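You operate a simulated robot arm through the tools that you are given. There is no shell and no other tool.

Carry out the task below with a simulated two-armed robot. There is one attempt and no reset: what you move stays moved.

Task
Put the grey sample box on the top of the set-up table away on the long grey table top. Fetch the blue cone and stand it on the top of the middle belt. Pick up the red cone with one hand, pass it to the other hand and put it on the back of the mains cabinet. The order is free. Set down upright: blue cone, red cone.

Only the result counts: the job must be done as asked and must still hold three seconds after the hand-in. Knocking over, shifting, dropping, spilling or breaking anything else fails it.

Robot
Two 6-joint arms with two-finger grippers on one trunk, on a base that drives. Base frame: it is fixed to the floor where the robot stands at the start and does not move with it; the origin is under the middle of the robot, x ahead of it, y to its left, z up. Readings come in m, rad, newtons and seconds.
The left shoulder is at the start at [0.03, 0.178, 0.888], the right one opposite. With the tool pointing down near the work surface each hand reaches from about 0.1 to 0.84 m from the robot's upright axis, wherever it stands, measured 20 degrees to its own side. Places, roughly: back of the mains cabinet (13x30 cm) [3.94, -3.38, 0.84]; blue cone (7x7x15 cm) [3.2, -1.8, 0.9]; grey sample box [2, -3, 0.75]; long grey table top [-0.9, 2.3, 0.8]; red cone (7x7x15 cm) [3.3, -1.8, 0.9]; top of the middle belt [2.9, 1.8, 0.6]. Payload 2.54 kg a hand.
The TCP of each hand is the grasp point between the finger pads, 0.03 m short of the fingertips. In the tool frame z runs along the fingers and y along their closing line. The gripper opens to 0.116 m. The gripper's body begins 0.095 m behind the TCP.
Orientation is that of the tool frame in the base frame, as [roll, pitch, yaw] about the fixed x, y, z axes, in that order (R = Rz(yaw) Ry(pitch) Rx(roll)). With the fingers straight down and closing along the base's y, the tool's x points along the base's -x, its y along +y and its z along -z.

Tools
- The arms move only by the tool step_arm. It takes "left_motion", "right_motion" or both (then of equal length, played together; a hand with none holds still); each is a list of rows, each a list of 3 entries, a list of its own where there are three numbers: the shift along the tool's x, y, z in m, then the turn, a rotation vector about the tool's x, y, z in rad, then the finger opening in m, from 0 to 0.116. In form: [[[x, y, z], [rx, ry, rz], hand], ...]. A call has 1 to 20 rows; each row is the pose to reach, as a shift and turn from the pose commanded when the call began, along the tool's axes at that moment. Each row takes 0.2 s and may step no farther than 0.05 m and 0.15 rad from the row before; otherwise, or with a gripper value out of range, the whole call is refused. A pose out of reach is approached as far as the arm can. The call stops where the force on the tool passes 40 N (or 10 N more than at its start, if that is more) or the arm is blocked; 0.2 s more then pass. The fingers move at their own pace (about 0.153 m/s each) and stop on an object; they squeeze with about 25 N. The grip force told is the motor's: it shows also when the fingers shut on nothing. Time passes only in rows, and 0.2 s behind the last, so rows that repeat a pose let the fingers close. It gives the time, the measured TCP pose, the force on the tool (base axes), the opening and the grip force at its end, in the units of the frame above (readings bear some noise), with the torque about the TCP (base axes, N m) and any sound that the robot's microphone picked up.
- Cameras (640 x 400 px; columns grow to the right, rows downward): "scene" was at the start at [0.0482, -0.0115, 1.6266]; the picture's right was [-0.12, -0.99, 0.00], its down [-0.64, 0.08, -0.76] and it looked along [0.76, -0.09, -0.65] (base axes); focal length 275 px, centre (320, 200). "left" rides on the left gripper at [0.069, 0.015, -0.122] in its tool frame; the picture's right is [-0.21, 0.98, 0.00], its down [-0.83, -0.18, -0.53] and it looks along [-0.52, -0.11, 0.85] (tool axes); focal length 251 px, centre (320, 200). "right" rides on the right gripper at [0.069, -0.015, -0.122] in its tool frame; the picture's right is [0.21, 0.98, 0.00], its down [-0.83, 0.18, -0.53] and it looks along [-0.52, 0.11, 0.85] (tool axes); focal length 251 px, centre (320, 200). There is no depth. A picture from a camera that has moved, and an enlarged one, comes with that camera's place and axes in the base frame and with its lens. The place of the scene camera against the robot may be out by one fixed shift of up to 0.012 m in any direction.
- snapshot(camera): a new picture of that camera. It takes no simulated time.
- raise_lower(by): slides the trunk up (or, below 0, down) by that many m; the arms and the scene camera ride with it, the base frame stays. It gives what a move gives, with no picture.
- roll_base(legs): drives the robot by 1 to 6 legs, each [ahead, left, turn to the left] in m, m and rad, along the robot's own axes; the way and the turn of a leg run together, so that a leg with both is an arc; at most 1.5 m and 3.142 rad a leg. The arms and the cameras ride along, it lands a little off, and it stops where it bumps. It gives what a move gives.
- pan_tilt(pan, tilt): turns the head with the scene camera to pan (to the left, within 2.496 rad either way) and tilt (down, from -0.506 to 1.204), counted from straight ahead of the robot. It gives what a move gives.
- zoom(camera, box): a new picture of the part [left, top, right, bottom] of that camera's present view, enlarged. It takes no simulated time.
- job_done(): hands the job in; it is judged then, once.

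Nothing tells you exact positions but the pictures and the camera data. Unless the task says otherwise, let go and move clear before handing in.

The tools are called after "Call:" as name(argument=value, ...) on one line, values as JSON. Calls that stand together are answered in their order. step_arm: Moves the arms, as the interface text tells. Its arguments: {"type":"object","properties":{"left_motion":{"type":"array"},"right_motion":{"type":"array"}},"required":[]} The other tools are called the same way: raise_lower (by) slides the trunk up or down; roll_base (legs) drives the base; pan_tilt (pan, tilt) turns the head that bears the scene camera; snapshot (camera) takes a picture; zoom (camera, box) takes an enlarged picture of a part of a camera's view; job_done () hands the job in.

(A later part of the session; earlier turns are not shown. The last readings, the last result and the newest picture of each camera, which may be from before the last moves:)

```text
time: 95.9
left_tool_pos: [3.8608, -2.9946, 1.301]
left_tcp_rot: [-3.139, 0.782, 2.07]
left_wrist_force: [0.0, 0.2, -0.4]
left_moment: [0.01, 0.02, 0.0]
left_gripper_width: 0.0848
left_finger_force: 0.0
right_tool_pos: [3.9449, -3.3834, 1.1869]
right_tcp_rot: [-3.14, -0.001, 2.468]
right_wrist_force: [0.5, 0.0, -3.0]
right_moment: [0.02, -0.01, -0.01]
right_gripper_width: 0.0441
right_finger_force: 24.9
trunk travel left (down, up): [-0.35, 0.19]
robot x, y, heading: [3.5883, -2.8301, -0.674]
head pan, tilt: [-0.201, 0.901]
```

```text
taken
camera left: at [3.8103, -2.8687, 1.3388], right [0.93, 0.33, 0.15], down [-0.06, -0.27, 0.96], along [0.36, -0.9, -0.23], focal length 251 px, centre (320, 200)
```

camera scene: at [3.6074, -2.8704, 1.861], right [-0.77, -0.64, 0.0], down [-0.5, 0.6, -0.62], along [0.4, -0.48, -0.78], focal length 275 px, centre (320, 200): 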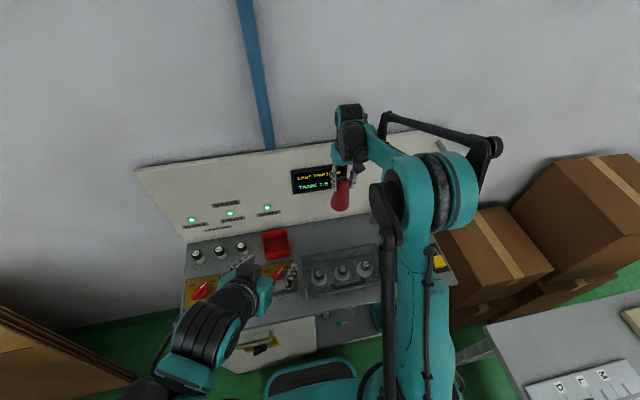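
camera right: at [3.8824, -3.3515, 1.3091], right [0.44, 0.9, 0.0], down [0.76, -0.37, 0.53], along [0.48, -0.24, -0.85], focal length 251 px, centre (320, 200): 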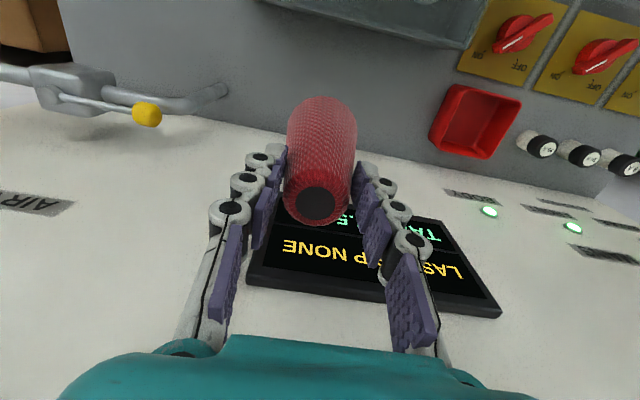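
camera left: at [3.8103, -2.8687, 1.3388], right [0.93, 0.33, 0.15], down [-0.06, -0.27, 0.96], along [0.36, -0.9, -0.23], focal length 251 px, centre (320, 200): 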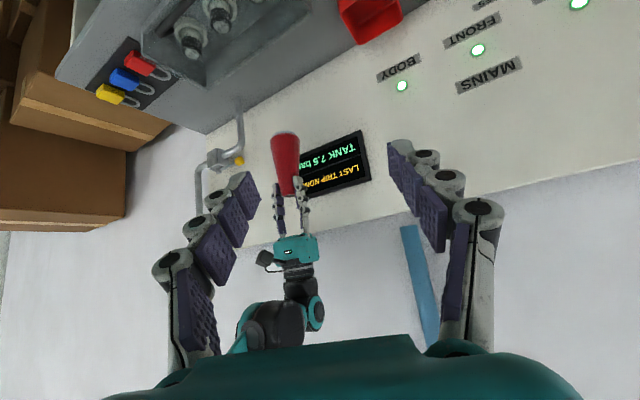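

The hand cameras put the strip at s≈5.11–5.30 with my cone right over its middle at (3.945, -3.383), about 9 cm from the upright panel. I'll descend to just above the surface.

Call:
step_arm(right_motion=[[[0, 0, 0.04], [0, 0, 0], 0.02], [[0, 0, 0.08], [0, 0, 0], 0.02], [[0, 0, 0.12], [0, 0, 0], 0.02], [[0, 0, 0.145], [0, 0, 0], 0.02], [[0, 0, 0.16], [0, 0, 0], 0.02]])

Call:
snapshot(camera="left")

Call:
zoom(camera="left", box=[200, 0, 400, 130])

Call:
zoom(camera="scene", box=[240, 150, 420, 280])

Call:
snapshot(camera="right")

```text
time: 97.1
left_tool_pos: [3.8607, -2.9943, 1.301]
left_tcp_rot: [3.14, 0.783, 2.071]
left_wrist_force: [1.0, 0.0, 0.3]
left_moment: [0.01, 0.0, -0.02]
left_gripper_width: 0.0853
left_finger_force: 0.0
right_tool_pos: [3.947, -3.383, 1.0227]
right_tcp_rot: [-3.141, 0.001, 2.468]
right_wrist_force: [0.4, 0.3, -2.7]
right_moment: [0.03, -0.02, 0.0]
right_gripper_width: 0.044
right_finger_force: 24.9
trunk travel left (down, up): [-0.35, 0.19]
robot x, y, heading: [3.5885, -2.83, -0.675]
head pan, tilt: [-0.201, 0.901]
```

```text
taken
camera left: at [3.8105, -2.8689, 1.3388], right [0.93, 0.33, 0.15], down [-0.06, -0.27, 0.96], along [0.36, -0.9, -0.23], focal length 251 px, centre (320, 200)
```

left: 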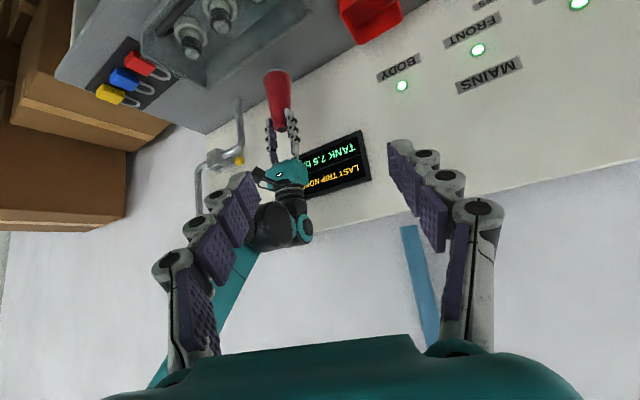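

```text
3.08 times, centred on (300, 65) of left
camera zoom: at [3.8105, -2.8689, 1.3388], right [0.93, 0.33, 0.15], down [-0.06, -0.27, 0.96], along [0.36, -0.9, -0.23], focal length 774 px, centre (382, 615)
```

zoom: 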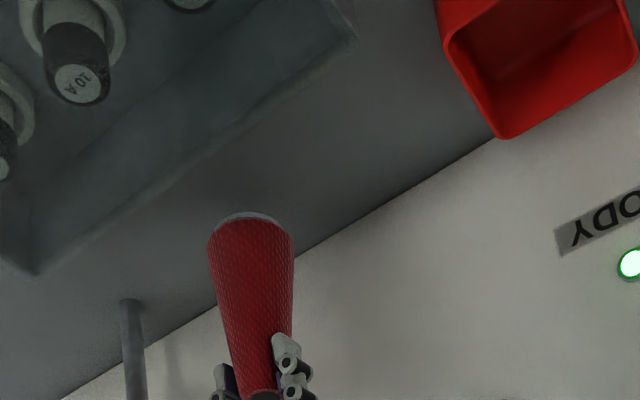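

```text
3.08 times, centred on (330, 215) of scene
camera zoom: at [3.6076, -2.8707, 1.8609], right [-0.77, -0.64, 0.0], down [-0.5, 0.6, -0.62], along [0.4, -0.48, -0.78], focal length 847 px, centre (289, 154)
```

zoom: 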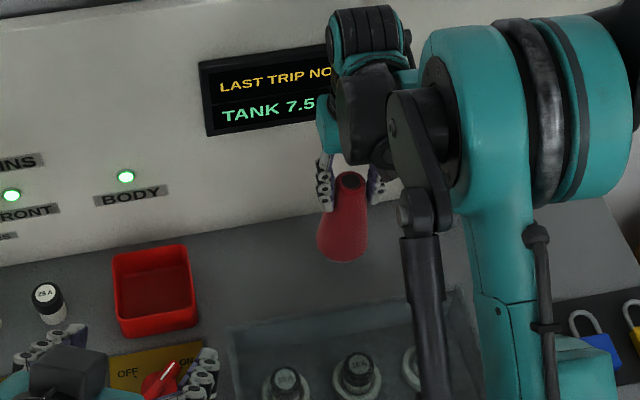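

```text
taken
camera right: at [3.8837, -3.351, 1.1467], right [0.44, 0.9, 0.0], down [0.76, -0.37, 0.53], along [0.48, -0.24, -0.85], focal length 251 px, centre (320, 200)
```

right: 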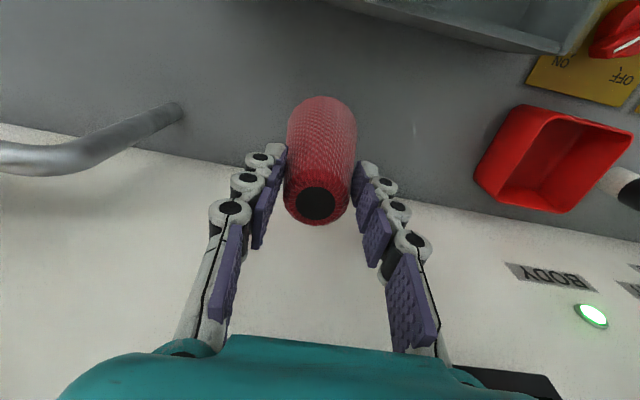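

The cone is over clear surface. Descending in small steps until it touches.

Call:
step_arm(right_motion=[[[0, 0, 0.006], [0, 0, 0], 0.02], [[0, 0, 0.012], [0, 0, 0], 0.02], [[0, 0, 0.018], [0, 0, 0], 0.02], [[0, 0, 0.022], [0, 0, 0], 0.02]])

```text
time: 98.1
left_tool_pos: [3.8612, -2.9941, 1.3004]
left_tcp_rot: [3.141, 0.782, 2.069]
left_wrist_force: [0.5, 0.3, -0.1]
left_moment: [-0.03, -0.01, -0.02]
left_gripper_width: 0.0848
left_finger_force: 0.1
right_tool_pos: [3.9488, -3.3832, 1.002]
right_tcp_rot: [3.141, 0.001, 2.468]
right_wrist_force: [-0.5, 0.3, -2.6]
right_moment: [0.01, 0.0, 0.03]
right_gripper_width: 0.0443
right_finger_force: 24.9
trunk travel left (down, up): [-0.35, 0.19]
robot x, y, heading: [3.5884, -2.8289, -0.67]
head pan, tilt: [-0.201, 0.901]
```

Call:
step_arm(right_motion=[[[0, 0, 0.004], [0, 0, 0], 0.02], [[0, 0, 0.008], [0, 0, 0], 0.02], [[0, 0, 0.01], [0, 0, 0], 0.02]])

Call:
zoom(camera="left", box=[200, 0, 400, 130])

```text
time: 98.9
left_tool_pos: [3.861, -2.994, 1.3013]
left_tcp_rot: [-3.14, 0.781, 2.07]
left_wrist_force: [0.8, 0.6, 0.0]
left_moment: [0.0, 0.0, 0.0]
left_gripper_width: 0.0851
left_finger_force: 0.1
right_tool_pos: [3.9482, -3.384, 0.9926]
right_tcp_rot: [3.142, -0.001, 2.466]
right_wrist_force: [0.4, 0.3, -2.6]
right_moment: [0.02, 0.03, 0.02]
right_gripper_width: 0.044
right_finger_force: 25.0
trunk travel left (down, up): [-0.35, 0.19]
robot x, y, heading: [3.5879, -2.8272, -0.67]
head pan, tilt: [-0.201, 0.901]
```

```text
3.08 times, centred on (300, 65) of left
camera zoom: at [3.8104, -2.8688, 1.3388], right [0.93, 0.33, 0.15], down [-0.06, -0.27, 0.96], along [0.36, -0.9, -0.23], focal length 774 px, centre (382, 615)
```

zoom: 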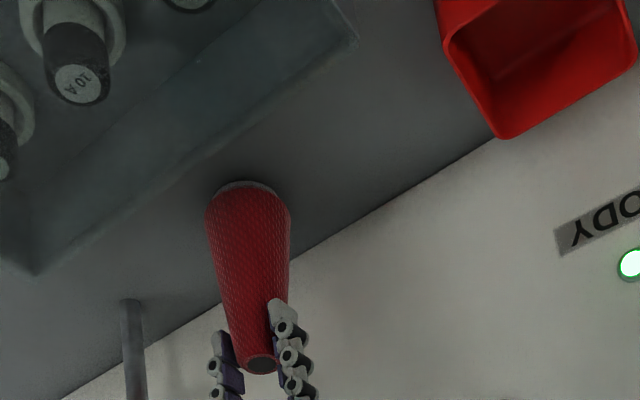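

Call:
step_arm(right_motion=[[[0, 0, 0.003], [0, 0, 0], 0.02], [[0, 0, 0.006], [0, 0, 0], 0.02], [[0, 0, 0.008], [0, 0, 0], 0.02]])

Call:
step_arm(right_motion=[[[0, 0, 0.003], [0, 0, 0], 0.02], [[0, 0, 0.005], [0, 0, 0], 0.02]])

```text
time: 99.7
left_tool_pos: [3.8609, -2.9929, 1.3015]
left_tcp_rot: [3.14, 0.783, 2.069]
left_wrist_force: [0.5, 0.7, -0.3]
left_moment: [0.03, -0.02, -0.01]
left_gripper_width: 0.0853
left_finger_force: 0.1
right_tool_pos: [3.9472, -3.3821, 0.9883]
right_tcp_rot: [3.141, 0.002, 2.47]
right_wrist_force: [5.8, 1.3, 24.9]
right_moment: [-0.34, -0.33, 0.06]
right_gripper_width: 0.0444
right_finger_force: 25.3
trunk travel left (down, up): [-0.35, 0.19]
robot x, y, heading: [3.5874, -2.8334, -0.67]
head pan, tilt: [-0.201, 0.901]
```

```text
time: 100.3
left_tool_pos: [3.8605, -2.9904, 1.3024]
left_tcp_rot: [-3.141, 0.785, 2.072]
left_wrist_force: [0.5, -0.2, -0.8]
left_moment: [0.01, 0.03, -0.02]
left_gripper_width: 0.0849
left_finger_force: 0.1
right_tool_pos: [3.9471, -3.3803, 0.9837]
right_tcp_rot: [-3.141, 0.001, 2.47]
right_wrist_force: [10.4, 3.5, 34.4]
right_moment: [0.13, -0.67, 0.08]
right_gripper_width: 0.0453
right_finger_force: 24.8
trunk travel left (down, up): [-0.35, 0.19]
robot x, y, heading: [3.5871, -2.8316, -0.669]
head pan, tilt: [-0.201, 0.901]
```

Contact made (slightly overpressed). I'll ease up 5 mm to unload before opening.

Call:
step_arm(right_motion=[[[0, 0, -0.003], [0, 0, 0], 0.02], [[0, 0, -0.006], [0, 0, 0], 0.02]])

Call:
zoom(camera="left", box=[200, 0, 400, 130])

```text
time: 100.9
left_tool_pos: [3.8604, -2.9931, 1.3019]
left_tcp_rot: [-3.141, 0.782, 2.07]
left_wrist_force: [0.0, 0.7, 0.9]
left_moment: [-0.01, 0.0, 0.01]
left_gripper_width: 0.0848
left_finger_force: 0.0
right_tool_pos: [3.9465, -3.3841, 0.9851]
right_tcp_rot: [-3.141, -0.001, 2.465]
right_wrist_force: [-0.2, 0.8, -1.6]
right_moment: [-0.01, -0.01, -0.01]
right_gripper_width: 0.0451
right_finger_force: 25.1
trunk travel left (down, up): [-0.35, 0.19]
robot x, y, heading: [3.587, -2.8301, -0.672]
head pan, tilt: [-0.201, 0.901]
```

```text
3.08 times, centred on (300, 65) of left
camera zoom: at [3.81, -2.8686, 1.3386], right [0.93, 0.33, 0.15], down [-0.06, -0.27, 0.96], along [0.36, -0.9, -0.23], focal length 774 px, centre (382, 615)
```

zoom: 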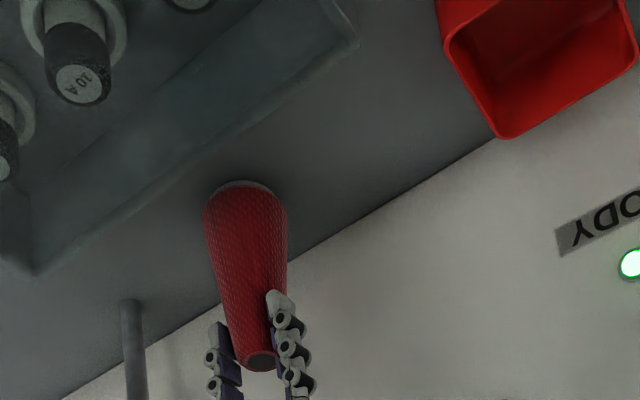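

Nearly unloaded and upright. Opening.

Call:
step_arm(right_motion=[[[0, 0, 0.001], [0, 0, 0], 0.045], [[0, 0, 0.001], [0, 0, 0], 0.06], [[0, 0, 0.001], [0, 0, 0], 0.085], [[0, 0, 0.001], [0, 0, 0], 0.085]])

Call:
zoom(camera="left", box=[200, 0, 400, 130])

Call:
snapshot(camera="right")

```text
time: 101.9
left_tool_pos: [3.861, -2.9936, 1.301]
left_tcp_rot: [-3.141, 0.782, 2.069]
left_wrist_force: [0.4, -0.1, -0.5]
left_moment: [0.0, 0.04, 0.0]
left_gripper_width: 0.0849
left_finger_force: 0.1
right_tool_pos: [3.9486, -3.3838, 0.9843]
right_tcp_rot: [3.14, 0.002, 2.467]
right_wrist_force: [0.3, -0.5, 0.4]
right_moment: [-0.02, -0.01, 0.01]
right_gripper_width: 0.085
right_finger_force: 0.1
trunk travel left (down, up): [-0.35, 0.19]
robot x, y, heading: [3.5882, -2.8278, -0.674]
head pan, tilt: [-0.201, 0.901]
```

```text
3.08 times, centred on (300, 65) of left
camera zoom: at [3.8102, -2.8686, 1.3388], right [0.93, 0.33, 0.15], down [-0.06, -0.27, 0.96], along [0.36, -0.9, -0.23], focal length 774 px, centre (382, 615)
```

zoom: 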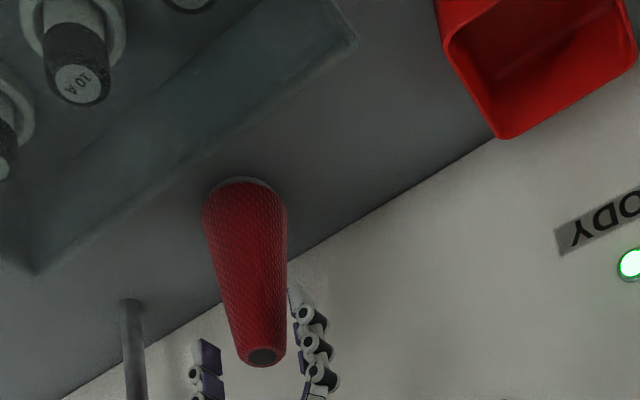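

```text
taken
camera right: at [3.8841, -3.3521, 1.1082], right [0.44, 0.9, 0.0], down [0.76, -0.37, 0.53], along [0.48, -0.24, -0.85], focal length 251 px, centre (320, 200)
```

right: 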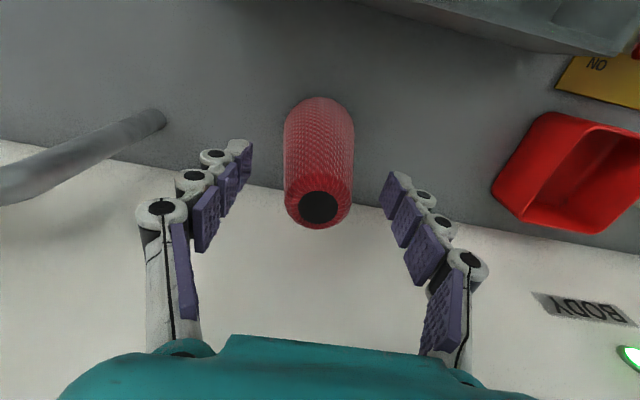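

The red cone stands freely. Raising the right hand straight up, then back.

Call:
step_arm(right_motion=[[[0, 0, -0.03], [0, 0, 0], 0.085], [[0, 0, -0.07], [0, 0, 0], 0.085], [[0, 0, -0.11], [0, 0, 0], 0.085], [[0, 0, -0.15], [0, 0, 0], 0.085], [[0, 0, -0.19], [0, 0, 0], 0.085], [[0.03, 0, -0.22], [0, 0, 0], 0.085], [[0.07, 0, -0.24], [0, 0, 0], 0.085], [[0.11, 0, -0.25], [0, 0, 0], 0.085], [[0.15, 0, -0.26], [0, 0, 0], 0.085], [[0.19, 0, -0.27], [0, 0, 0], 0.085], [[0.23, 0, -0.28], [0, 0, 0], 0.085]])

Call:
snapshot(camera="left")

Call:
snapshot(camera="scene")

```text
time: 104.3
left_tool_pos: [3.8593, -2.9924, 1.3021]
left_tcp_rot: [3.139, 0.784, 2.069]
left_wrist_force: [-0.5, 0.9, 0.4]
left_moment: [-0.02, 0.02, -0.01]
left_gripper_width: 0.085
left_finger_force: 0.1
right_tool_pos: [3.7662, -3.2369, 1.2668]
right_tcp_rot: [-3.141, 0.002, 2.468]
right_wrist_force: [-0.1, 1.1, 0.5]
right_moment: [0.0, -0.04, -0.02]
right_gripper_width: 0.085
right_finger_force: 0.0
trunk travel left (down, up): [-0.35, 0.19]
robot x, y, heading: [3.5888, -2.8293, -0.672]
head pan, tilt: [-0.201, 0.901]
```

```text
taken
camera left: at [3.8084, -2.8669, 1.3392], right [0.93, 0.33, 0.15], down [-0.06, -0.27, 0.96], along [0.36, -0.9, -0.23], focal length 251 px, centre (320, 200)
```

left: 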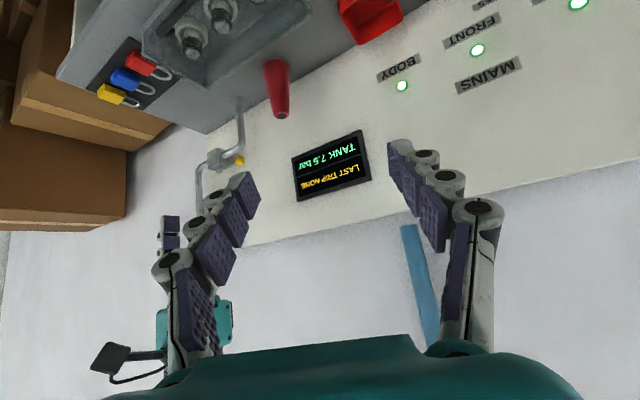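

```text
taken
camera scene: at [3.6047, -2.8679, 1.861], right [-0.77, -0.64, 0.0], down [-0.5, 0.6, -0.62], along [0.4, -0.48, -0.78], focal length 275 px, centre (320, 200)
```

scene: 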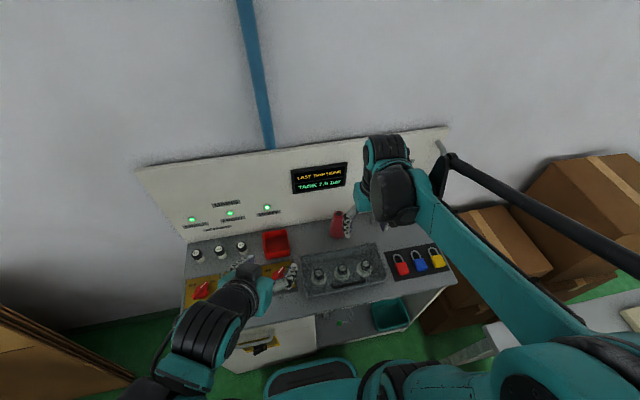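

The red cone stands upright on the cabinet's back. Now I'll reverse down the corridor and turn back to the machine for the blue cone.

Call:
roll_base(legs=[[-0.8, -0.1, 0], [0, 0, 1.585]])

Call:
pan_tilt(pan=0.2, tilt=0.7)

Call:
snapshot(camera="scene")

Call:
snapshot(camera="left")

```text
time: 112.5
left_tool_pos: [3.0626, -2.1322, 1.3015]
left_tcp_rot: [3.141, 0.782, -2.637]
left_wrist_force: [0.4, -0.2, -0.2]
left_moment: [-0.04, 0.02, -0.02]
left_gripper_width: 0.0852
left_finger_force: 0.1
right_tool_pos: [3.3074, -2.2236, 1.266]
right_tcp_rot: [3.14, 0.001, -2.24]
right_wrist_force: [-0.2, -0.3, 0.1]
right_moment: [0.02, 0.01, 0.0]
right_gripper_width: 0.085
right_finger_force: 0.0
trunk travel left (down, up): [-0.35, 0.19]
robot x, y, heading: [2.8992, -2.4019, 0.902]
head pan, tilt: [-0.201, 0.901]
```

```text
time: 113.4
left_tool_pos: [3.0632, -2.1326, 1.3017]
left_tcp_rot: [-3.142, 0.781, -2.638]
left_wrist_force: [0.2, 0.8, -0.4]
left_moment: [0.02, -0.02, -0.05]
left_gripper_width: 0.0852
left_finger_force: 0.1
right_tool_pos: [3.3085, -2.2238, 1.2673]
right_tcp_rot: [3.141, -0.001, -2.237]
right_wrist_force: [0.3, 0.8, 0.4]
right_moment: [0.0, 0.01, -0.04]
right_gripper_width: 0.0848
right_finger_force: 0.0
trunk travel left (down, up): [-0.35, 0.19]
robot x, y, heading: [2.9004, -2.4061, 0.902]
head pan, tilt: [0.201, 0.7]
```

```text
taken
camera scene: at [2.9139, -2.3548, 1.8771], right [0.89, -0.45, 0.0], down [-0.29, -0.58, -0.76], along [0.34, 0.68, -0.64], focal length 275 px, centre (320, 200)
```

scene: 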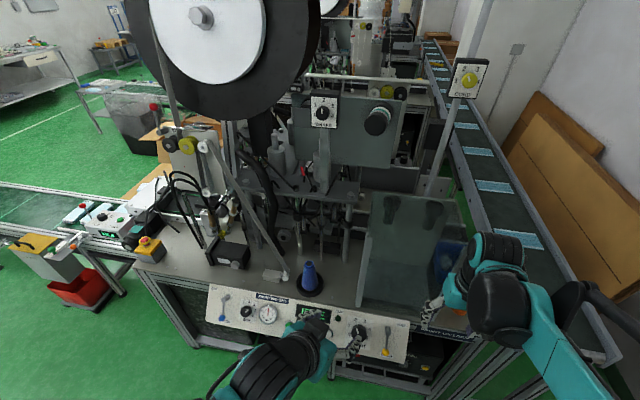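

```text
taken
camera left: at [2.9379, -2.1849, 1.3389], right [-0.34, 0.93, 0.15], down [0.27, -0.06, 0.96], along [0.9, 0.37, -0.23], focal length 251 px, centre (320, 200)
```

left: 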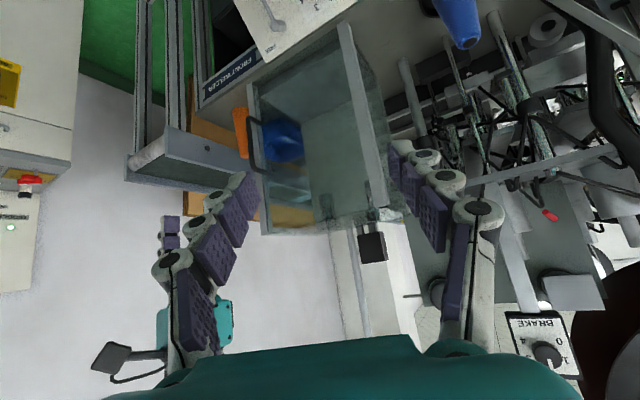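

I'll lower the trunk, close the last few centimetres and square the left hand up with the blue cone at (3.17, -1.758).

Call:
raise_lower(by=-0.25)

Call:
roll_base(legs=[[0.07, 0, 0.01]])

Call:
step_arm(left_motion=[[[-0.013, 0.039, 0.01], [-0.057, 0, -0.057], 0.09], [[-0.027, 0.078, 0.02], [-0.113, 0, -0.113], 0.09], [[-0.041, 0.117, 0.03], [-0.17, 0, -0.17], 0.09], [[-0.054, 0.156, 0.04], [-0.226, 0, -0.226], 0.09], [[-0.068, 0.195, 0.051], [-0.283, 0, -0.283], 0.09], [[-0.068, 0.195, 0.051], [-0.283, 0, -0.283], 0.09]])

Call:
snapshot(camera="left")

Call:
snapshot(camera="scene")

```text
time: 116.0
left_tool_pos: [3.063, -2.1331, 1.0501]
left_tcp_rot: [3.14, 0.782, -2.637]
left_wrist_force: [-0.2, -0.1, 0.4]
left_moment: [0.01, -0.02, 0.01]
left_gripper_width: 0.0847
left_finger_force: 0.0
right_tool_pos: [3.308, -2.2231, 1.0173]
right_tcp_rot: [-3.142, -0.001, -2.238]
right_wrist_force: [-0.3, 0.2, -0.1]
right_moment: [-0.03, 0.03, -0.03]
right_gripper_width: 0.0849
right_finger_force: 0.1
trunk travel left (down, up): [-0.1, 0.44]
robot x, y, heading: [2.9007, -2.4051, 0.901]
head pan, tilt: [0.201, 0.7]
```

```text
time: 117.0
left_tool_pos: [3.1046, -2.0745, 1.0505]
left_tcp_rot: [-3.141, 0.783, -2.629]
left_wrist_force: [0.9, -0.1, -0.8]
left_moment: [-0.04, 0.02, -0.02]
left_gripper_width: 0.0851
left_finger_force: 0.1
right_tool_pos: [3.3506, -2.1647, 1.0163]
right_tcp_rot: [3.14, -0.001, -2.233]
right_wrist_force: [-0.1, -0.1, -0.1]
right_moment: [-0.08, 0.03, 0.02]
right_gripper_width: 0.085
right_finger_force: 0.1
trunk travel left (down, up): [-0.1, 0.44]
robot x, y, heading: [2.9438, -2.3519, 0.915]
head pan, tilt: [0.201, 0.7]
```

```text
time: 118.4
left_tool_pos: [3.0791, -1.863, 1.0626]
left_tcp_rot: [3.141, 0.783, -2.225]
left_wrist_force: [-1.0, 0.5, 1.0]
left_moment: [0.01, -0.01, -0.01]
left_gripper_width: 0.09
left_finger_force: 0.2
right_tool_pos: [3.3483, -2.1652, 1.0174]
right_tcp_rot: [3.141, 0.0, -2.229]
right_wrist_force: [-0.7, 0.7, -0.6]
right_moment: [0.02, -0.02, -0.01]
right_gripper_width: 0.0851
right_finger_force: 0.0
trunk travel left (down, up): [-0.1, 0.44]
robot x, y, heading: [2.9453, -2.3511, 0.913]
head pan, tilt: [0.201, 0.7]
```

```text
taken
camera left: at [2.9857, -1.9617, 1.0998], right [-0.68, 0.72, 0.15], down [0.27, 0.05, 0.96], along [0.68, 0.7, -0.23], focal length 251 px, centre (320, 200)
```

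left: 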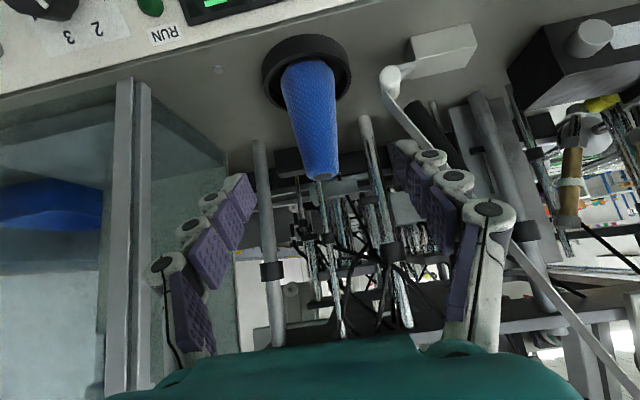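

```text
taken
camera scene: at [2.9554, -2.3005, 1.6271], right [0.9, -0.44, 0.0], down [-0.28, -0.58, -0.77], along [0.34, 0.69, -0.64], focal length 275 px, centre (320, 200)
```

scene: 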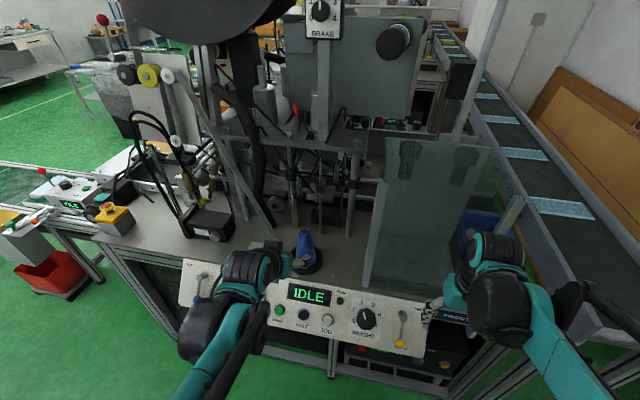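

The blue cone is in line; shifting 1 cm right and going in along the tool axis.

Call:
step_arm(left_motion=[[[0, -0.005, 0.035], [0, 0, 0], 0.084], [[0, -0.0105, 0.07], [0, 0, 0], 0.084], [[0, -0.0105, 0.11], [0, 0, 0], 0.084], [[0, -0.0105, 0.15], [0, 0, 0], 0.084]])

Call:
snapshot(camera="left")

```text
time: 119.4
left_tool_pos: [3.1541, -1.7856, 0.9546]
left_tcp_rot: [3.138, 0.782, -2.229]
left_wrist_force: [-0.6, 0.5, -0.1]
left_moment: [-0.02, -0.01, 0.03]
left_gripper_width: 0.0838
left_finger_force: 0.1
right_tool_pos: [3.3499, -2.1638, 1.0162]
right_tcp_rot: [-3.141, -0.002, -2.228]
right_wrist_force: [1.0, 0.5, 0.1]
right_moment: [-0.01, 0.02, 0.01]
right_gripper_width: 0.085
right_finger_force: 0.0
trunk travel left (down, up): [-0.1, 0.44]
robot x, y, heading: [2.9414, -2.3516, 0.914]
head pan, tilt: [0.201, 0.7]
```

```text
taken
camera left: at [3.0592, -1.8833, 0.9929], right [-0.68, 0.72, 0.15], down [0.27, 0.05, 0.96], along [0.68, 0.7, -0.23], focal length 251 px, centre (320, 200)
```

left: 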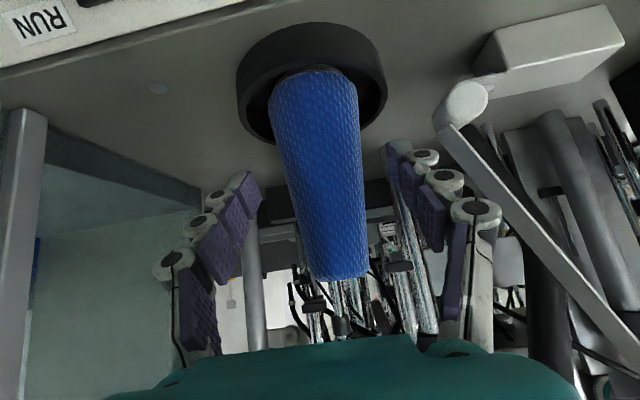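

Centred. Going in the last 4.5 cm and closing.

Call:
step_arm(left_motion=[[[0, 0, 0.02], [0, 0, 0], 0.08], [[0, 0, 0.035], [0, 0, 0], 0.08], [[0, 0, 0.044], [0, 0, 0], 0.08], [[0, 0, 0.044], [0, 0, 0], 0.05], [[0, 0, 0.044], [0, 0, 0], 0.035], [[0, 0, 0.044], [0, 0, 0], 0.035], [[0, 0, 0.044], [0, 0, 0], 0.035]])

Call:
snapshot(camera="left")

```text
time: 121.0
left_tool_pos: [3.1711, -1.7601, 0.9238]
left_tcp_rot: [3.141, 0.78, -2.227]
left_wrist_force: [-0.7, -0.3, -0.4]
left_moment: [-0.02, 0.03, 0.0]
left_gripper_width: 0.0624
left_finger_force: 25.2
right_tool_pos: [3.349, -2.1635, 1.0167]
right_tcp_rot: [3.141, -0.002, -2.233]
right_wrist_force: [-0.2, 0.0, -0.4]
right_moment: [-0.02, 0.0, 0.0]
right_gripper_width: 0.0852
right_finger_force: 0.0
trunk travel left (down, up): [-0.1, 0.44]
robot x, y, heading: [2.9436, -2.3505, 0.91]
head pan, tilt: [0.201, 0.7]
```

```text
taken
camera left: at [3.078, -1.8593, 0.9628], right [-0.68, 0.72, 0.15], down [0.27, 0.05, 0.96], along [0.68, 0.7, -0.23], focal length 251 px, centre (320, 200)
```

left: 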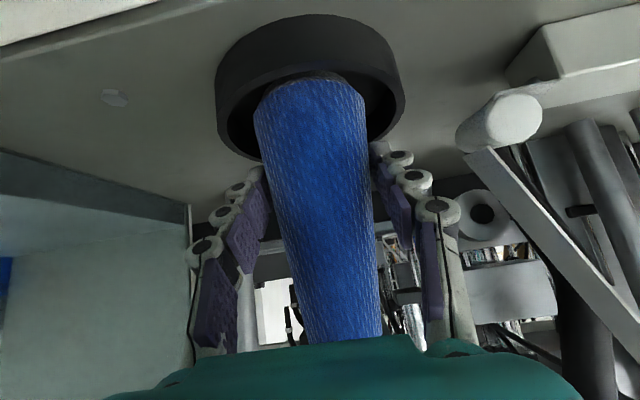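

Gripped. Lifting straight up first, then back.

Call:
step_arm(left_motion=[[[-0.014, 0, -0.014], [0, 0, 0], 0.035], [[-0.035, 0, -0.035], [0, 0, 0], 0.035], [[-0.065, 0, -0.065], [0, 0, 0], 0.035], [[-0.095, 0, -0.095], [0, 0, 0], 0.035], [[-0.12, 0, -0.12], [0, 0, 0], 0.035], [[-0.095, 0, -0.145], [0, 0, 0], 0.035], [[-0.067, 0, -0.173], [0, 0, 0], 0.035], [[-0.04, 0, -0.2], [0, 0, 0], 0.035]])

Call:
snapshot(camera="left")

Call:
snapshot(camera="scene")

```text
time: 122.8
left_tool_pos: [3.1028, -1.8531, 1.0975]
left_tcp_rot: [3.14, 0.785, -2.229]
left_wrist_force: [0.0, -0.2, -2.8]
left_moment: [0.01, -0.01, 0.01]
left_gripper_width: 0.0621
left_finger_force: 24.6
right_tool_pos: [3.3484, -2.1648, 1.0174]
right_tcp_rot: [3.142, 0.003, -2.232]
right_wrist_force: [0.2, -0.2, 0.2]
right_moment: [0.06, -0.05, 0.0]
right_gripper_width: 0.0852
right_finger_force: 0.0
trunk travel left (down, up): [-0.1, 0.44]
robot x, y, heading: [2.9435, -2.3494, 0.918]
head pan, tilt: [0.201, 0.7]
```

```text
taken
camera left: at [3.0087, -1.9522, 1.1348], right [-0.68, 0.72, 0.15], down [0.27, 0.05, 0.96], along [0.68, 0.7, -0.23], focal length 251 px, centre (320, 200)
```

left: 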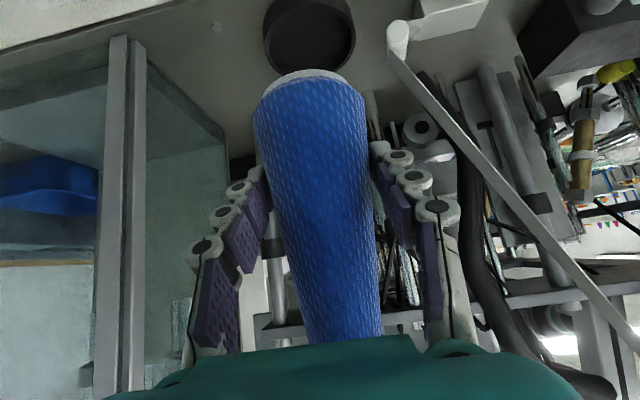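

```text
taken
camera scene: at [2.9548, -2.3009, 1.6272], right [0.9, -0.44, 0.0], down [-0.28, -0.58, -0.77], along [0.34, 0.69, -0.64], focal length 275 px, centre (320, 200)
```

scene: 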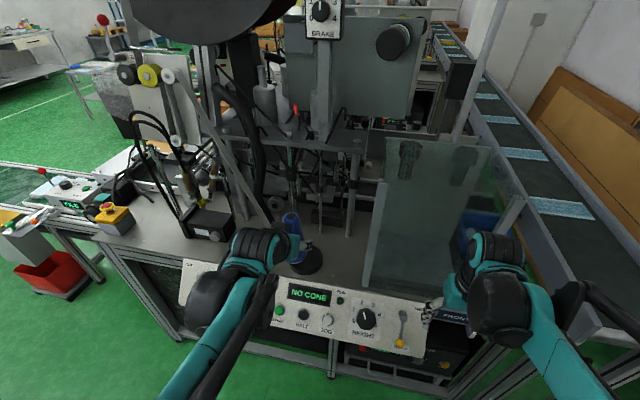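

The blue cone is lifted (the machine now reads "NO CONE"). Next I'll tuck it in, back off, and turn around to face the set-up table for the grey box.

Call:
step_arm(left_motion=[[[0.02, 0, -0.03], [0, 0, 0], 0.035], [[0.04, 0, -0.06], [0, 0, 0], 0.035], [[0.06, 0, -0.09], [0, 0, 0], 0.035]])

Call:
roll_base(legs=[[-0.1, 0, 0], [0, 0, -3.14]])

Call:
pan_tilt(pan=-0.2, tilt=0.7)

Call:
snapshot(camera="scene")

Call:
zoom(camera="scene", box=[200, 100, 440, 250])

Call:
snapshot(camera="right")

```text
time: 123.6
left_tool_pos: [3.0379, -1.9378, 1.1171]
left_tcp_rot: [3.138, 0.783, -2.229]
left_wrist_force: [-0.4, -0.3, -2.1]
left_moment: [-0.04, -0.01, -0.02]
left_gripper_width: 0.0624
left_finger_force: 25.4
right_tool_pos: [3.3478, -2.1651, 1.0169]
right_tcp_rot: [-3.141, 0.003, -2.231]
right_wrist_force: [0.1, -0.3, -0.4]
right_moment: [0.03, -0.04, -0.01]
right_gripper_width: 0.0851
right_finger_force: 0.1
trunk travel left (down, up): [-0.1, 0.44]
robot x, y, heading: [2.9432, -2.3519, 0.918]
head pan, tilt: [0.201, 0.7]
```

```text
time: 132.0
left_tool_pos: [2.7941, -2.847, 1.1167]
left_tcp_rot: [3.14, 0.783, 0.937]
left_wrist_force: [-0.5, -0.1, -2.4]
left_moment: [0.01, 0.03, 0.0]
left_gripper_width: 0.0623
left_finger_force: 25.3
right_tool_pos: [2.4797, -2.6268, 1.0175]
right_tcp_rot: [3.141, 0.0, 0.937]
right_wrist_force: [0.2, -0.3, 0.0]
right_moment: [0.0, -0.04, 0.04]
right_gripper_width: 0.0849
right_finger_force: 0.1
trunk travel left (down, up): [-0.1, 0.44]
robot x, y, heading: [2.8816, -2.4313, -2.202]
head pan, tilt: [0.201, 0.7]
```

```text
time: 132.9
left_tool_pos: [2.7937, -2.8479, 1.1166]
left_tcp_rot: [3.14, 0.783, 0.936]
left_wrist_force: [-0.4, -0.1, -3.5]
left_moment: [0.02, -0.04, -0.01]
left_gripper_width: 0.0624
left_finger_force: 24.9
right_tool_pos: [2.4795, -2.6262, 1.0173]
right_tcp_rot: [3.141, -0.001, 0.934]
right_wrist_force: [-0.2, -0.9, 0.0]
right_moment: [0.05, 0.01, -0.03]
right_gripper_width: 0.0853
right_finger_force: 0.1
trunk travel left (down, up): [-0.1, 0.44]
robot x, y, heading: [2.8846, -2.4314, -2.202]
head pan, tilt: [-0.201, 0.7]
```

```text
taken
camera scene: at [2.8303, -2.4648, 1.6271], right [-0.67, 0.74, 0.0], down [0.48, 0.43, -0.76], along [-0.57, -0.51, -0.64], focal length 275 px, centre (320, 200)
```

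scene: 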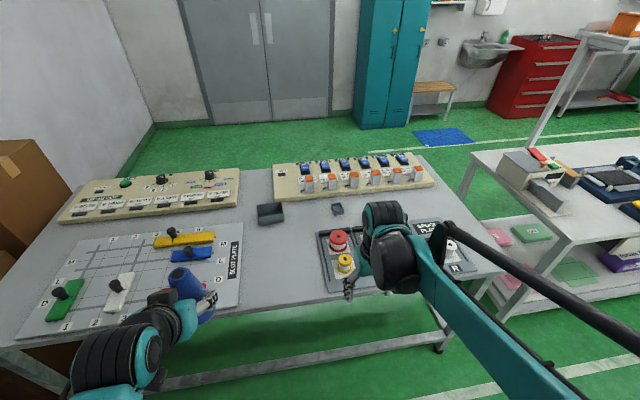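

```text
2.67 times, centred on (320, 175) of scene
camera zoom: at [2.8303, -2.4648, 1.6271], right [-0.67, 0.74, 0.0], down [0.48, 0.43, -0.76], along [-0.57, -0.51, -0.64], focal length 734 px, centre (320, 267)
```

zoom: 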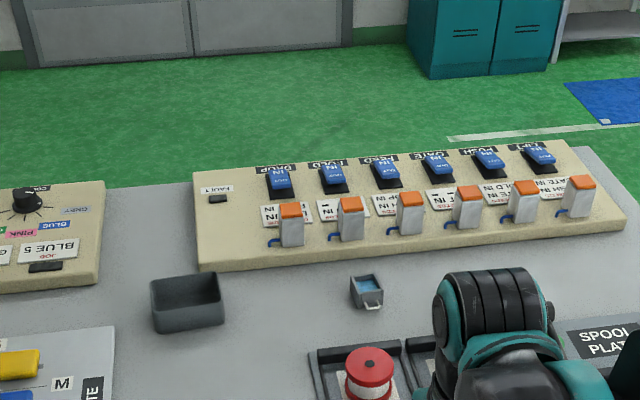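

```text
taken
camera right: at [2.5085, -2.5618, 1.1397], right [0.91, -0.41, 0.0], down [-0.34, -0.77, 0.53], along [-0.22, -0.49, -0.85], focal length 251 px, centre (320, 200)
```

right: 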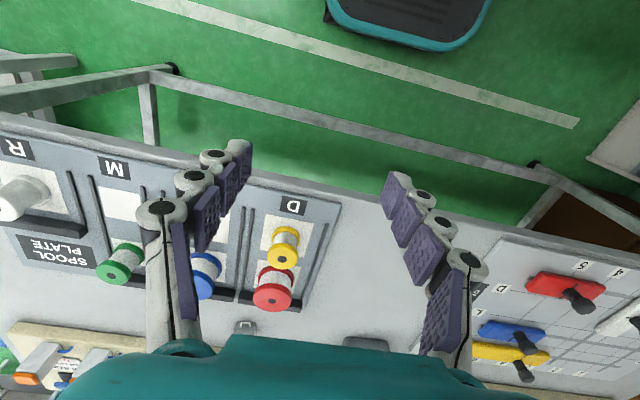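

Two candidates: an open dark-grey bin at about (2.31, -3.25) and a small light-grey box at about (2.07, -3.04), which fits the given place better. I'll look closer at both.

Call:
zoom(camera="scene", box=[310, 190, 370, 230])

Call:
zoom(camera="scene", box=[235, 185, 310, 235])

```text
10.00 times, centred on (340, 210) of scene
camera zoom: at [2.8303, -2.4648, 1.6271], right [-0.67, 0.74, 0.0], down [0.48, 0.43, -0.76], along [-0.57, -0.51, -0.64], focal length 2754 px, centre (120, 100)
```

zoom: 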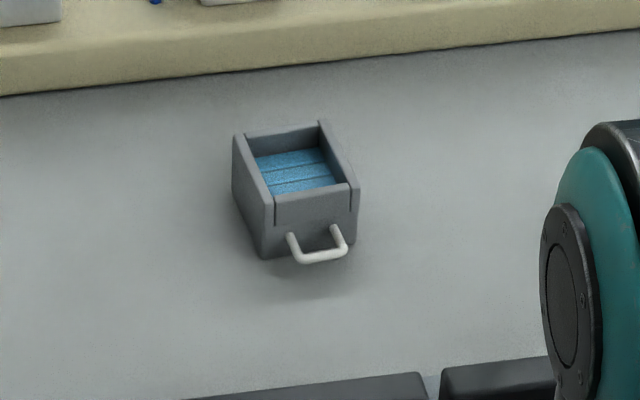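

```text
8.00 times, centred on (272, 210) of scene
camera zoom: at [2.8303, -2.4648, 1.6271], right [-0.67, 0.74, 0.0], down [0.48, 0.43, -0.76], along [-0.57, -0.51, -0.64], focal length 2203 px, centre (700, 120)
```

zoom: 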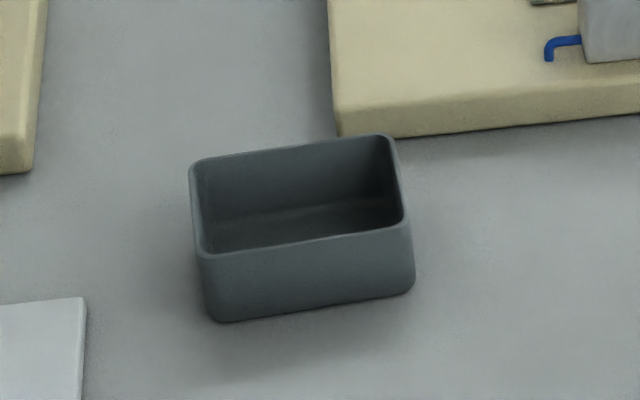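

The small grey box with a handle and blue samples inside is the sample box (about 4.5 cm wide). I'll drive 0.24 m closer and extend the right hand over it to see it from above.

Call:
roll_base(legs=[[0.24, 0, 0]])

Call:
step_arm(right_motion=[[[-0.045, -0.01, 0], [0, 0, 0], 0.085], [[-0.09, -0.02, 0], [0, 0, 0], 0.085], [[-0.135, -0.03, 0], [0, 0, 0], 0.085], [[-0.18, -0.04, 0], [0, 0, 0], 0.085]])

Call:
snapshot(camera="right")

Call:
zoom(camera="scene", box=[280, 150, 480, 290])

```text
time: 134.7
left_tool_pos: [2.6493, -3.0458, 1.1165]
left_tcp_rot: [3.141, 0.781, 0.936]
left_wrist_force: [-0.8, -0.7, -1.8]
left_moment: [-0.02, -0.02, -0.01]
left_gripper_width: 0.0627
left_finger_force: 24.3
right_tool_pos: [2.3345, -2.8258, 1.0165]
right_tcp_rot: [3.141, -0.002, 0.936]
right_wrist_force: [-0.9, 0.0, -0.1]
right_moment: [0.05, -0.02, 0.01]
right_gripper_width: 0.0852
right_finger_force: 0.1
trunk travel left (down, up): [-0.1, 0.44]
robot x, y, heading: [2.7371, -2.6283, -2.205]
head pan, tilt: [-0.201, 0.7]
```

```text
time: 135.7
left_tool_pos: [2.6494, -3.0447, 1.1168]
left_tcp_rot: [3.14, 0.781, 0.938]
left_wrist_force: [0.0, -0.9, -2.2]
left_moment: [0.01, -0.01, 0.04]
left_gripper_width: 0.0623
left_finger_force: 24.8
right_tool_pos: [2.1938, -2.9467, 1.0165]
right_tcp_rot: [-3.142, -0.003, 0.934]
right_wrist_force: [-2.3, -0.9, 0.3]
right_moment: [-0.01, -0.02, -0.01]
right_gripper_width: 0.085
right_finger_force: 0.0
trunk travel left (down, up): [-0.1, 0.44]
robot x, y, heading: [2.7367, -2.6287, -2.2]
head pan, tilt: [-0.201, 0.7]
```

```text
taken
camera right: at [2.222, -2.8817, 1.139], right [0.91, -0.41, 0.0], down [-0.34, -0.77, 0.53], along [-0.22, -0.49, -0.85], focal length 251 px, centre (320, 200)
```

right: 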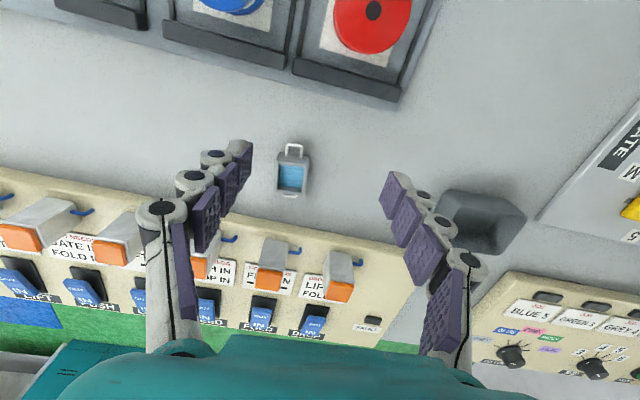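

```text
2.86 times, centred on (380, 220) of scene
camera zoom: at [2.6846, -2.663, 1.627], right [-0.67, 0.74, 0.0], down [0.48, 0.43, -0.76], along [-0.57, -0.51, -0.65], focal length 787 px, centre (149, 143)
```

zoom: 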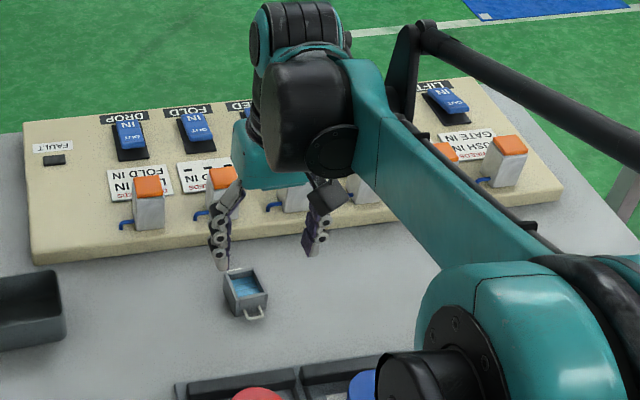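

The box is at about (2.114, -3.017), top about 0.815, nearly square to my tool. I'll move over it at mid height and check again.

Call:
step_arm(right_motion=[[[-0.035, -0.008, 0.02], [0, 0, -0.03], 0.085], [[-0.07, -0.016, 0.04], [0, 0, -0.06], 0.085], [[-0.104, -0.023, 0.06], [0, 0, -0.09], 0.085], [[-0.104, -0.023, 0.08], [0, 0, -0.09], 0.085], [[-0.104, -0.023, 0.08], [0, 0, -0.09], 0.085]])

Call:
snapshot(camera="right")

Call:
zoom(camera="scene", box=[280, 150, 480, 290])

```text
time: 136.9
left_tool_pos: [2.6507, -3.0453, 1.1165]
left_tcp_rot: [3.14, 0.783, 0.937]
left_wrist_force: [-0.2, -0.3, -2.4]
left_moment: [0.02, -0.01, -0.01]
left_gripper_width: 0.0623
left_finger_force: 25.5
right_tool_pos: [2.1164, -3.0165, 0.9358]
right_tcp_rot: [3.141, 0.0, 1.026]
right_wrist_force: [0.1, -0.3, 0.9]
right_moment: [-0.02, -0.01, 0.01]
right_gripper_width: 0.0851
right_finger_force: 0.1
trunk travel left (down, up): [-0.1, 0.44]
robot x, y, heading: [2.7373, -2.628, -2.197]
head pan, tilt: [-0.201, 0.7]
```

```text
taken
camera right: at [2.1395, -2.9483, 1.0595], right [0.95, -0.32, 0.0], down [-0.27, -0.8, 0.53], along [-0.17, -0.51, -0.85], focal length 251 px, centre (320, 200)
```

right: 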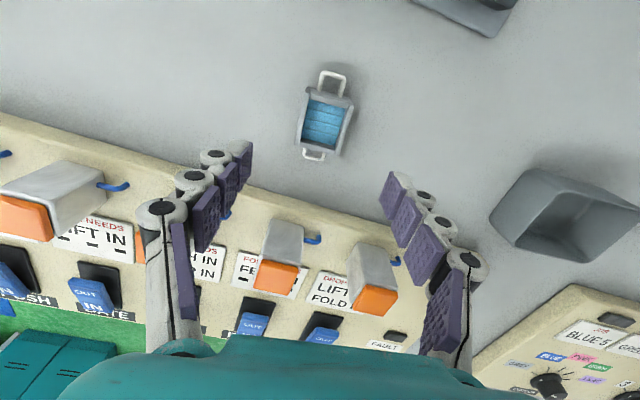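

```text
2.86 times, centred on (380, 220) of scene
camera zoom: at [2.6855, -2.6622, 1.6271], right [-0.67, 0.74, 0.0], down [0.48, 0.43, -0.76], along [-0.57, -0.51, -0.64], focal length 787 px, centre (149, 143)
```

zoom: 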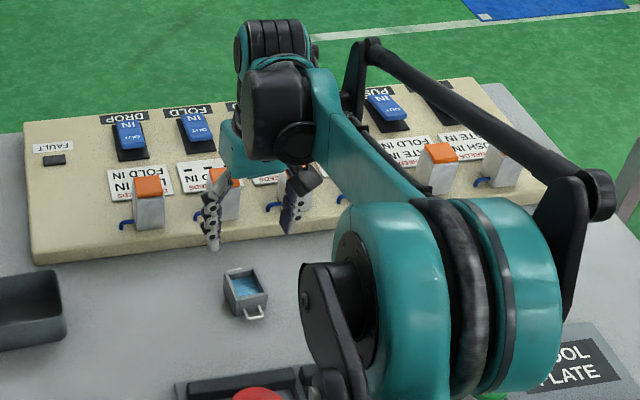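

The box (3.9 × 5.3 cm, handles front and back) is at (2.123, -3.007), square to the fingers. Shifting 1 cm toward me and descending, then checking.

Call:
step_arm(right_motion=[[[0.011, 0, 0.02], [0, 0, 0], 0.075], [[0.011, 0, 0.045], [0, 0, 0], 0.075], [[0.011, 0, 0.07], [0, 0, 0], 0.075], [[0.011, 0, 0.09], [0, 0, 0], 0.075]])

Call:
snapshot(camera="right")

Call:
zoom(camera="scene", box=[300, 180, 400, 250])

```text
time: 137.9
left_tool_pos: [2.6506, -3.0439, 1.1168]
left_tcp_rot: [3.14, 0.78, 0.938]
left_wrist_force: [0.7, -0.2, -2.8]
left_moment: [0.0, 0.0, -0.03]
left_gripper_width: 0.0621
left_finger_force: 24.6
right_tool_pos: [2.1219, -3.0057, 0.8462]
right_tcp_rot: [-3.141, 0.0, 1.025]
right_wrist_force: [-0.8, 0.5, -0.3]
right_moment: [-0.02, -0.01, 0.01]
right_gripper_width: 0.0749
right_finger_force: 0.1
trunk travel left (down, up): [-0.1, 0.44]
robot x, y, heading: [2.7361, -2.6304, -2.201]
head pan, tilt: [-0.201, 0.7]
```

```text
taken
camera right: at [2.1451, -2.9387, 0.9695], right [0.95, -0.32, 0.0], down [-0.27, -0.8, 0.53], along [-0.17, -0.51, -0.85], focal length 251 px, centre (320, 200)
```

right: 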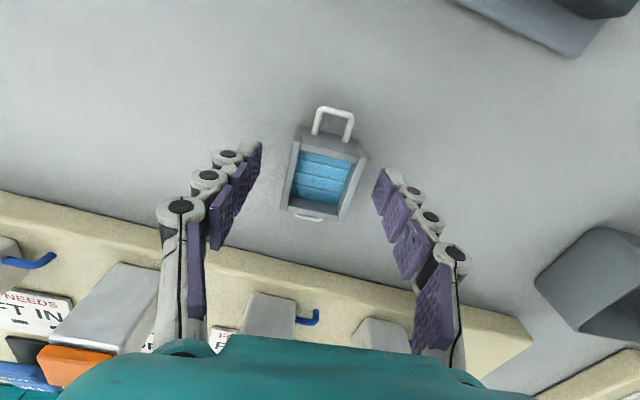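

```text
5.71 times, centred on (350, 215) of scene
camera zoom: at [2.6855, -2.6623, 1.6271], right [-0.67, 0.74, 0.0], down [0.48, 0.43, -0.76], along [-0.57, -0.51, -0.64], focal length 1574 px, centre (149, 114)
```

zoom: 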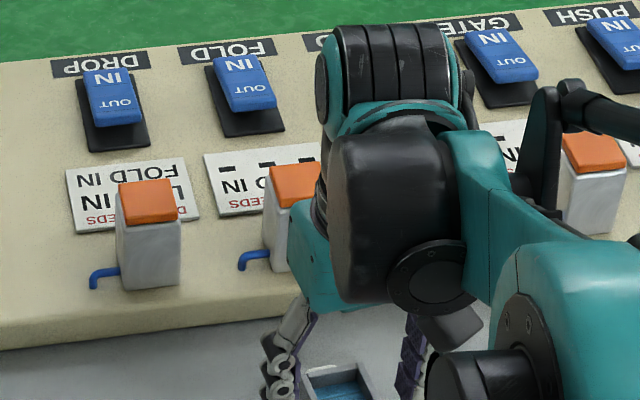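

Aligned over the box. Descending a little more in small steps, watching for table contact.

Call:
step_arm(right_motion=[[[0, 0, 0.005], [0, 0, 0], 0.075], [[0, 0, 0.01], [0, 0, 0], 0.075], [[0, 0, 0.015], [0, 0, 0], 0.075]])

Call:
snapshot(camera="right")

```text
time: 138.7
left_tool_pos: [2.6511, -3.0457, 1.1164]
left_tcp_rot: [3.139, 0.786, 0.936]
left_wrist_force: [0.0, 0.5, -2.2]
left_moment: [0.01, -0.01, 0.02]
left_gripper_width: 0.0622
left_finger_force: 25.9
right_tool_pos: [2.1224, -3.0048, 0.8321]
right_tcp_rot: [-3.141, -0.001, 1.025]
right_wrist_force: [0.5, -1.0, -0.5]
right_moment: [0.0, 0.0, 0.03]
right_gripper_width: 0.0752
right_finger_force: 0.0
trunk travel left (down, up): [-0.1, 0.44]
robot x, y, heading: [2.7364, -2.6265, -2.204]
head pan, tilt: [-0.201, 0.7]
```

```text
taken
camera right: at [2.1448, -2.9379, 0.9543], right [0.95, -0.32, 0.0], down [-0.27, -0.8, 0.53], along [-0.17, -0.51, -0.85], focal length 251 px, centre (320, 200)
```

right: 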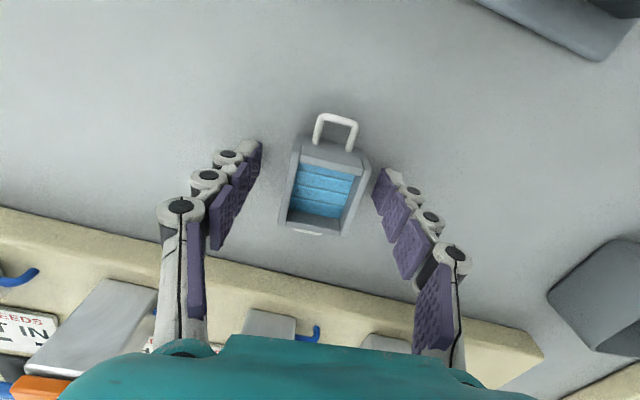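

Fingertips are about 2.3 cm below the rim. A bit lower, then close.

Call:
step_arm(right_motion=[[[0, 0, 0.004], [0, 0, 0], 0.075], [[0, 0, 0.006], [0, 0, 0], 0.05], [[0, 0, 0.006], [0, 0, 0], 0.03], [[0, 0, 0.006], [0, 0, 0], 0.02], [[0, 0, 0.006], [0, 0, 0], 0.02]])

Call:
snapshot(camera="right")

```text
time: 139.5
left_tool_pos: [2.6536, -3.0433, 1.1172]
left_tcp_rot: [-3.141, 0.786, 0.938]
left_wrist_force: [0.0, -1.1, -2.5]
left_moment: [0.02, -0.01, 0.01]
left_gripper_width: 0.0623
left_finger_force: 24.5
right_tool_pos: [2.1259, -3.0051, 0.829]
right_tcp_rot: [-3.141, 0.002, 1.029]
right_wrist_force: [4.2, 1.4, 22.8]
right_moment: [0.06, -0.27, -0.06]
right_gripper_width: 0.0428
right_finger_force: 25.6
trunk travel left (down, up): [-0.1, 0.44]
robot x, y, heading: [2.7368, -2.6271, -2.203]
head pan, tilt: [-0.201, 0.7]
stopped in row 3 (right hand): the force on the tool passed its limit at 42 N (the readings are from after the stop); the commanded pose is now the measured one
```

```text
taken
camera right: at [2.148, -2.9382, 0.9523], right [0.95, -0.32, 0.0], down [-0.27, -0.8, 0.54], along [-0.17, -0.51, -0.84], focal length 251 px, centre (320, 200)
```

right: 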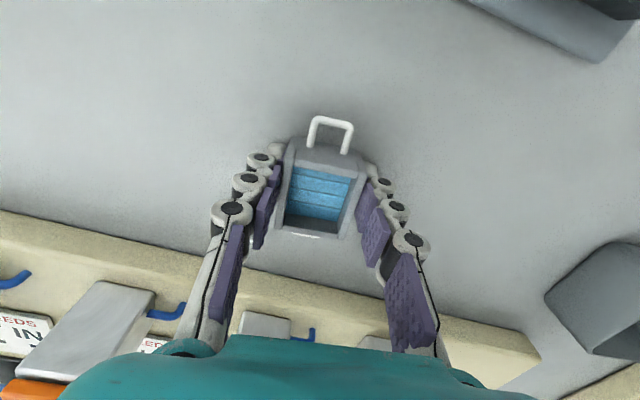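

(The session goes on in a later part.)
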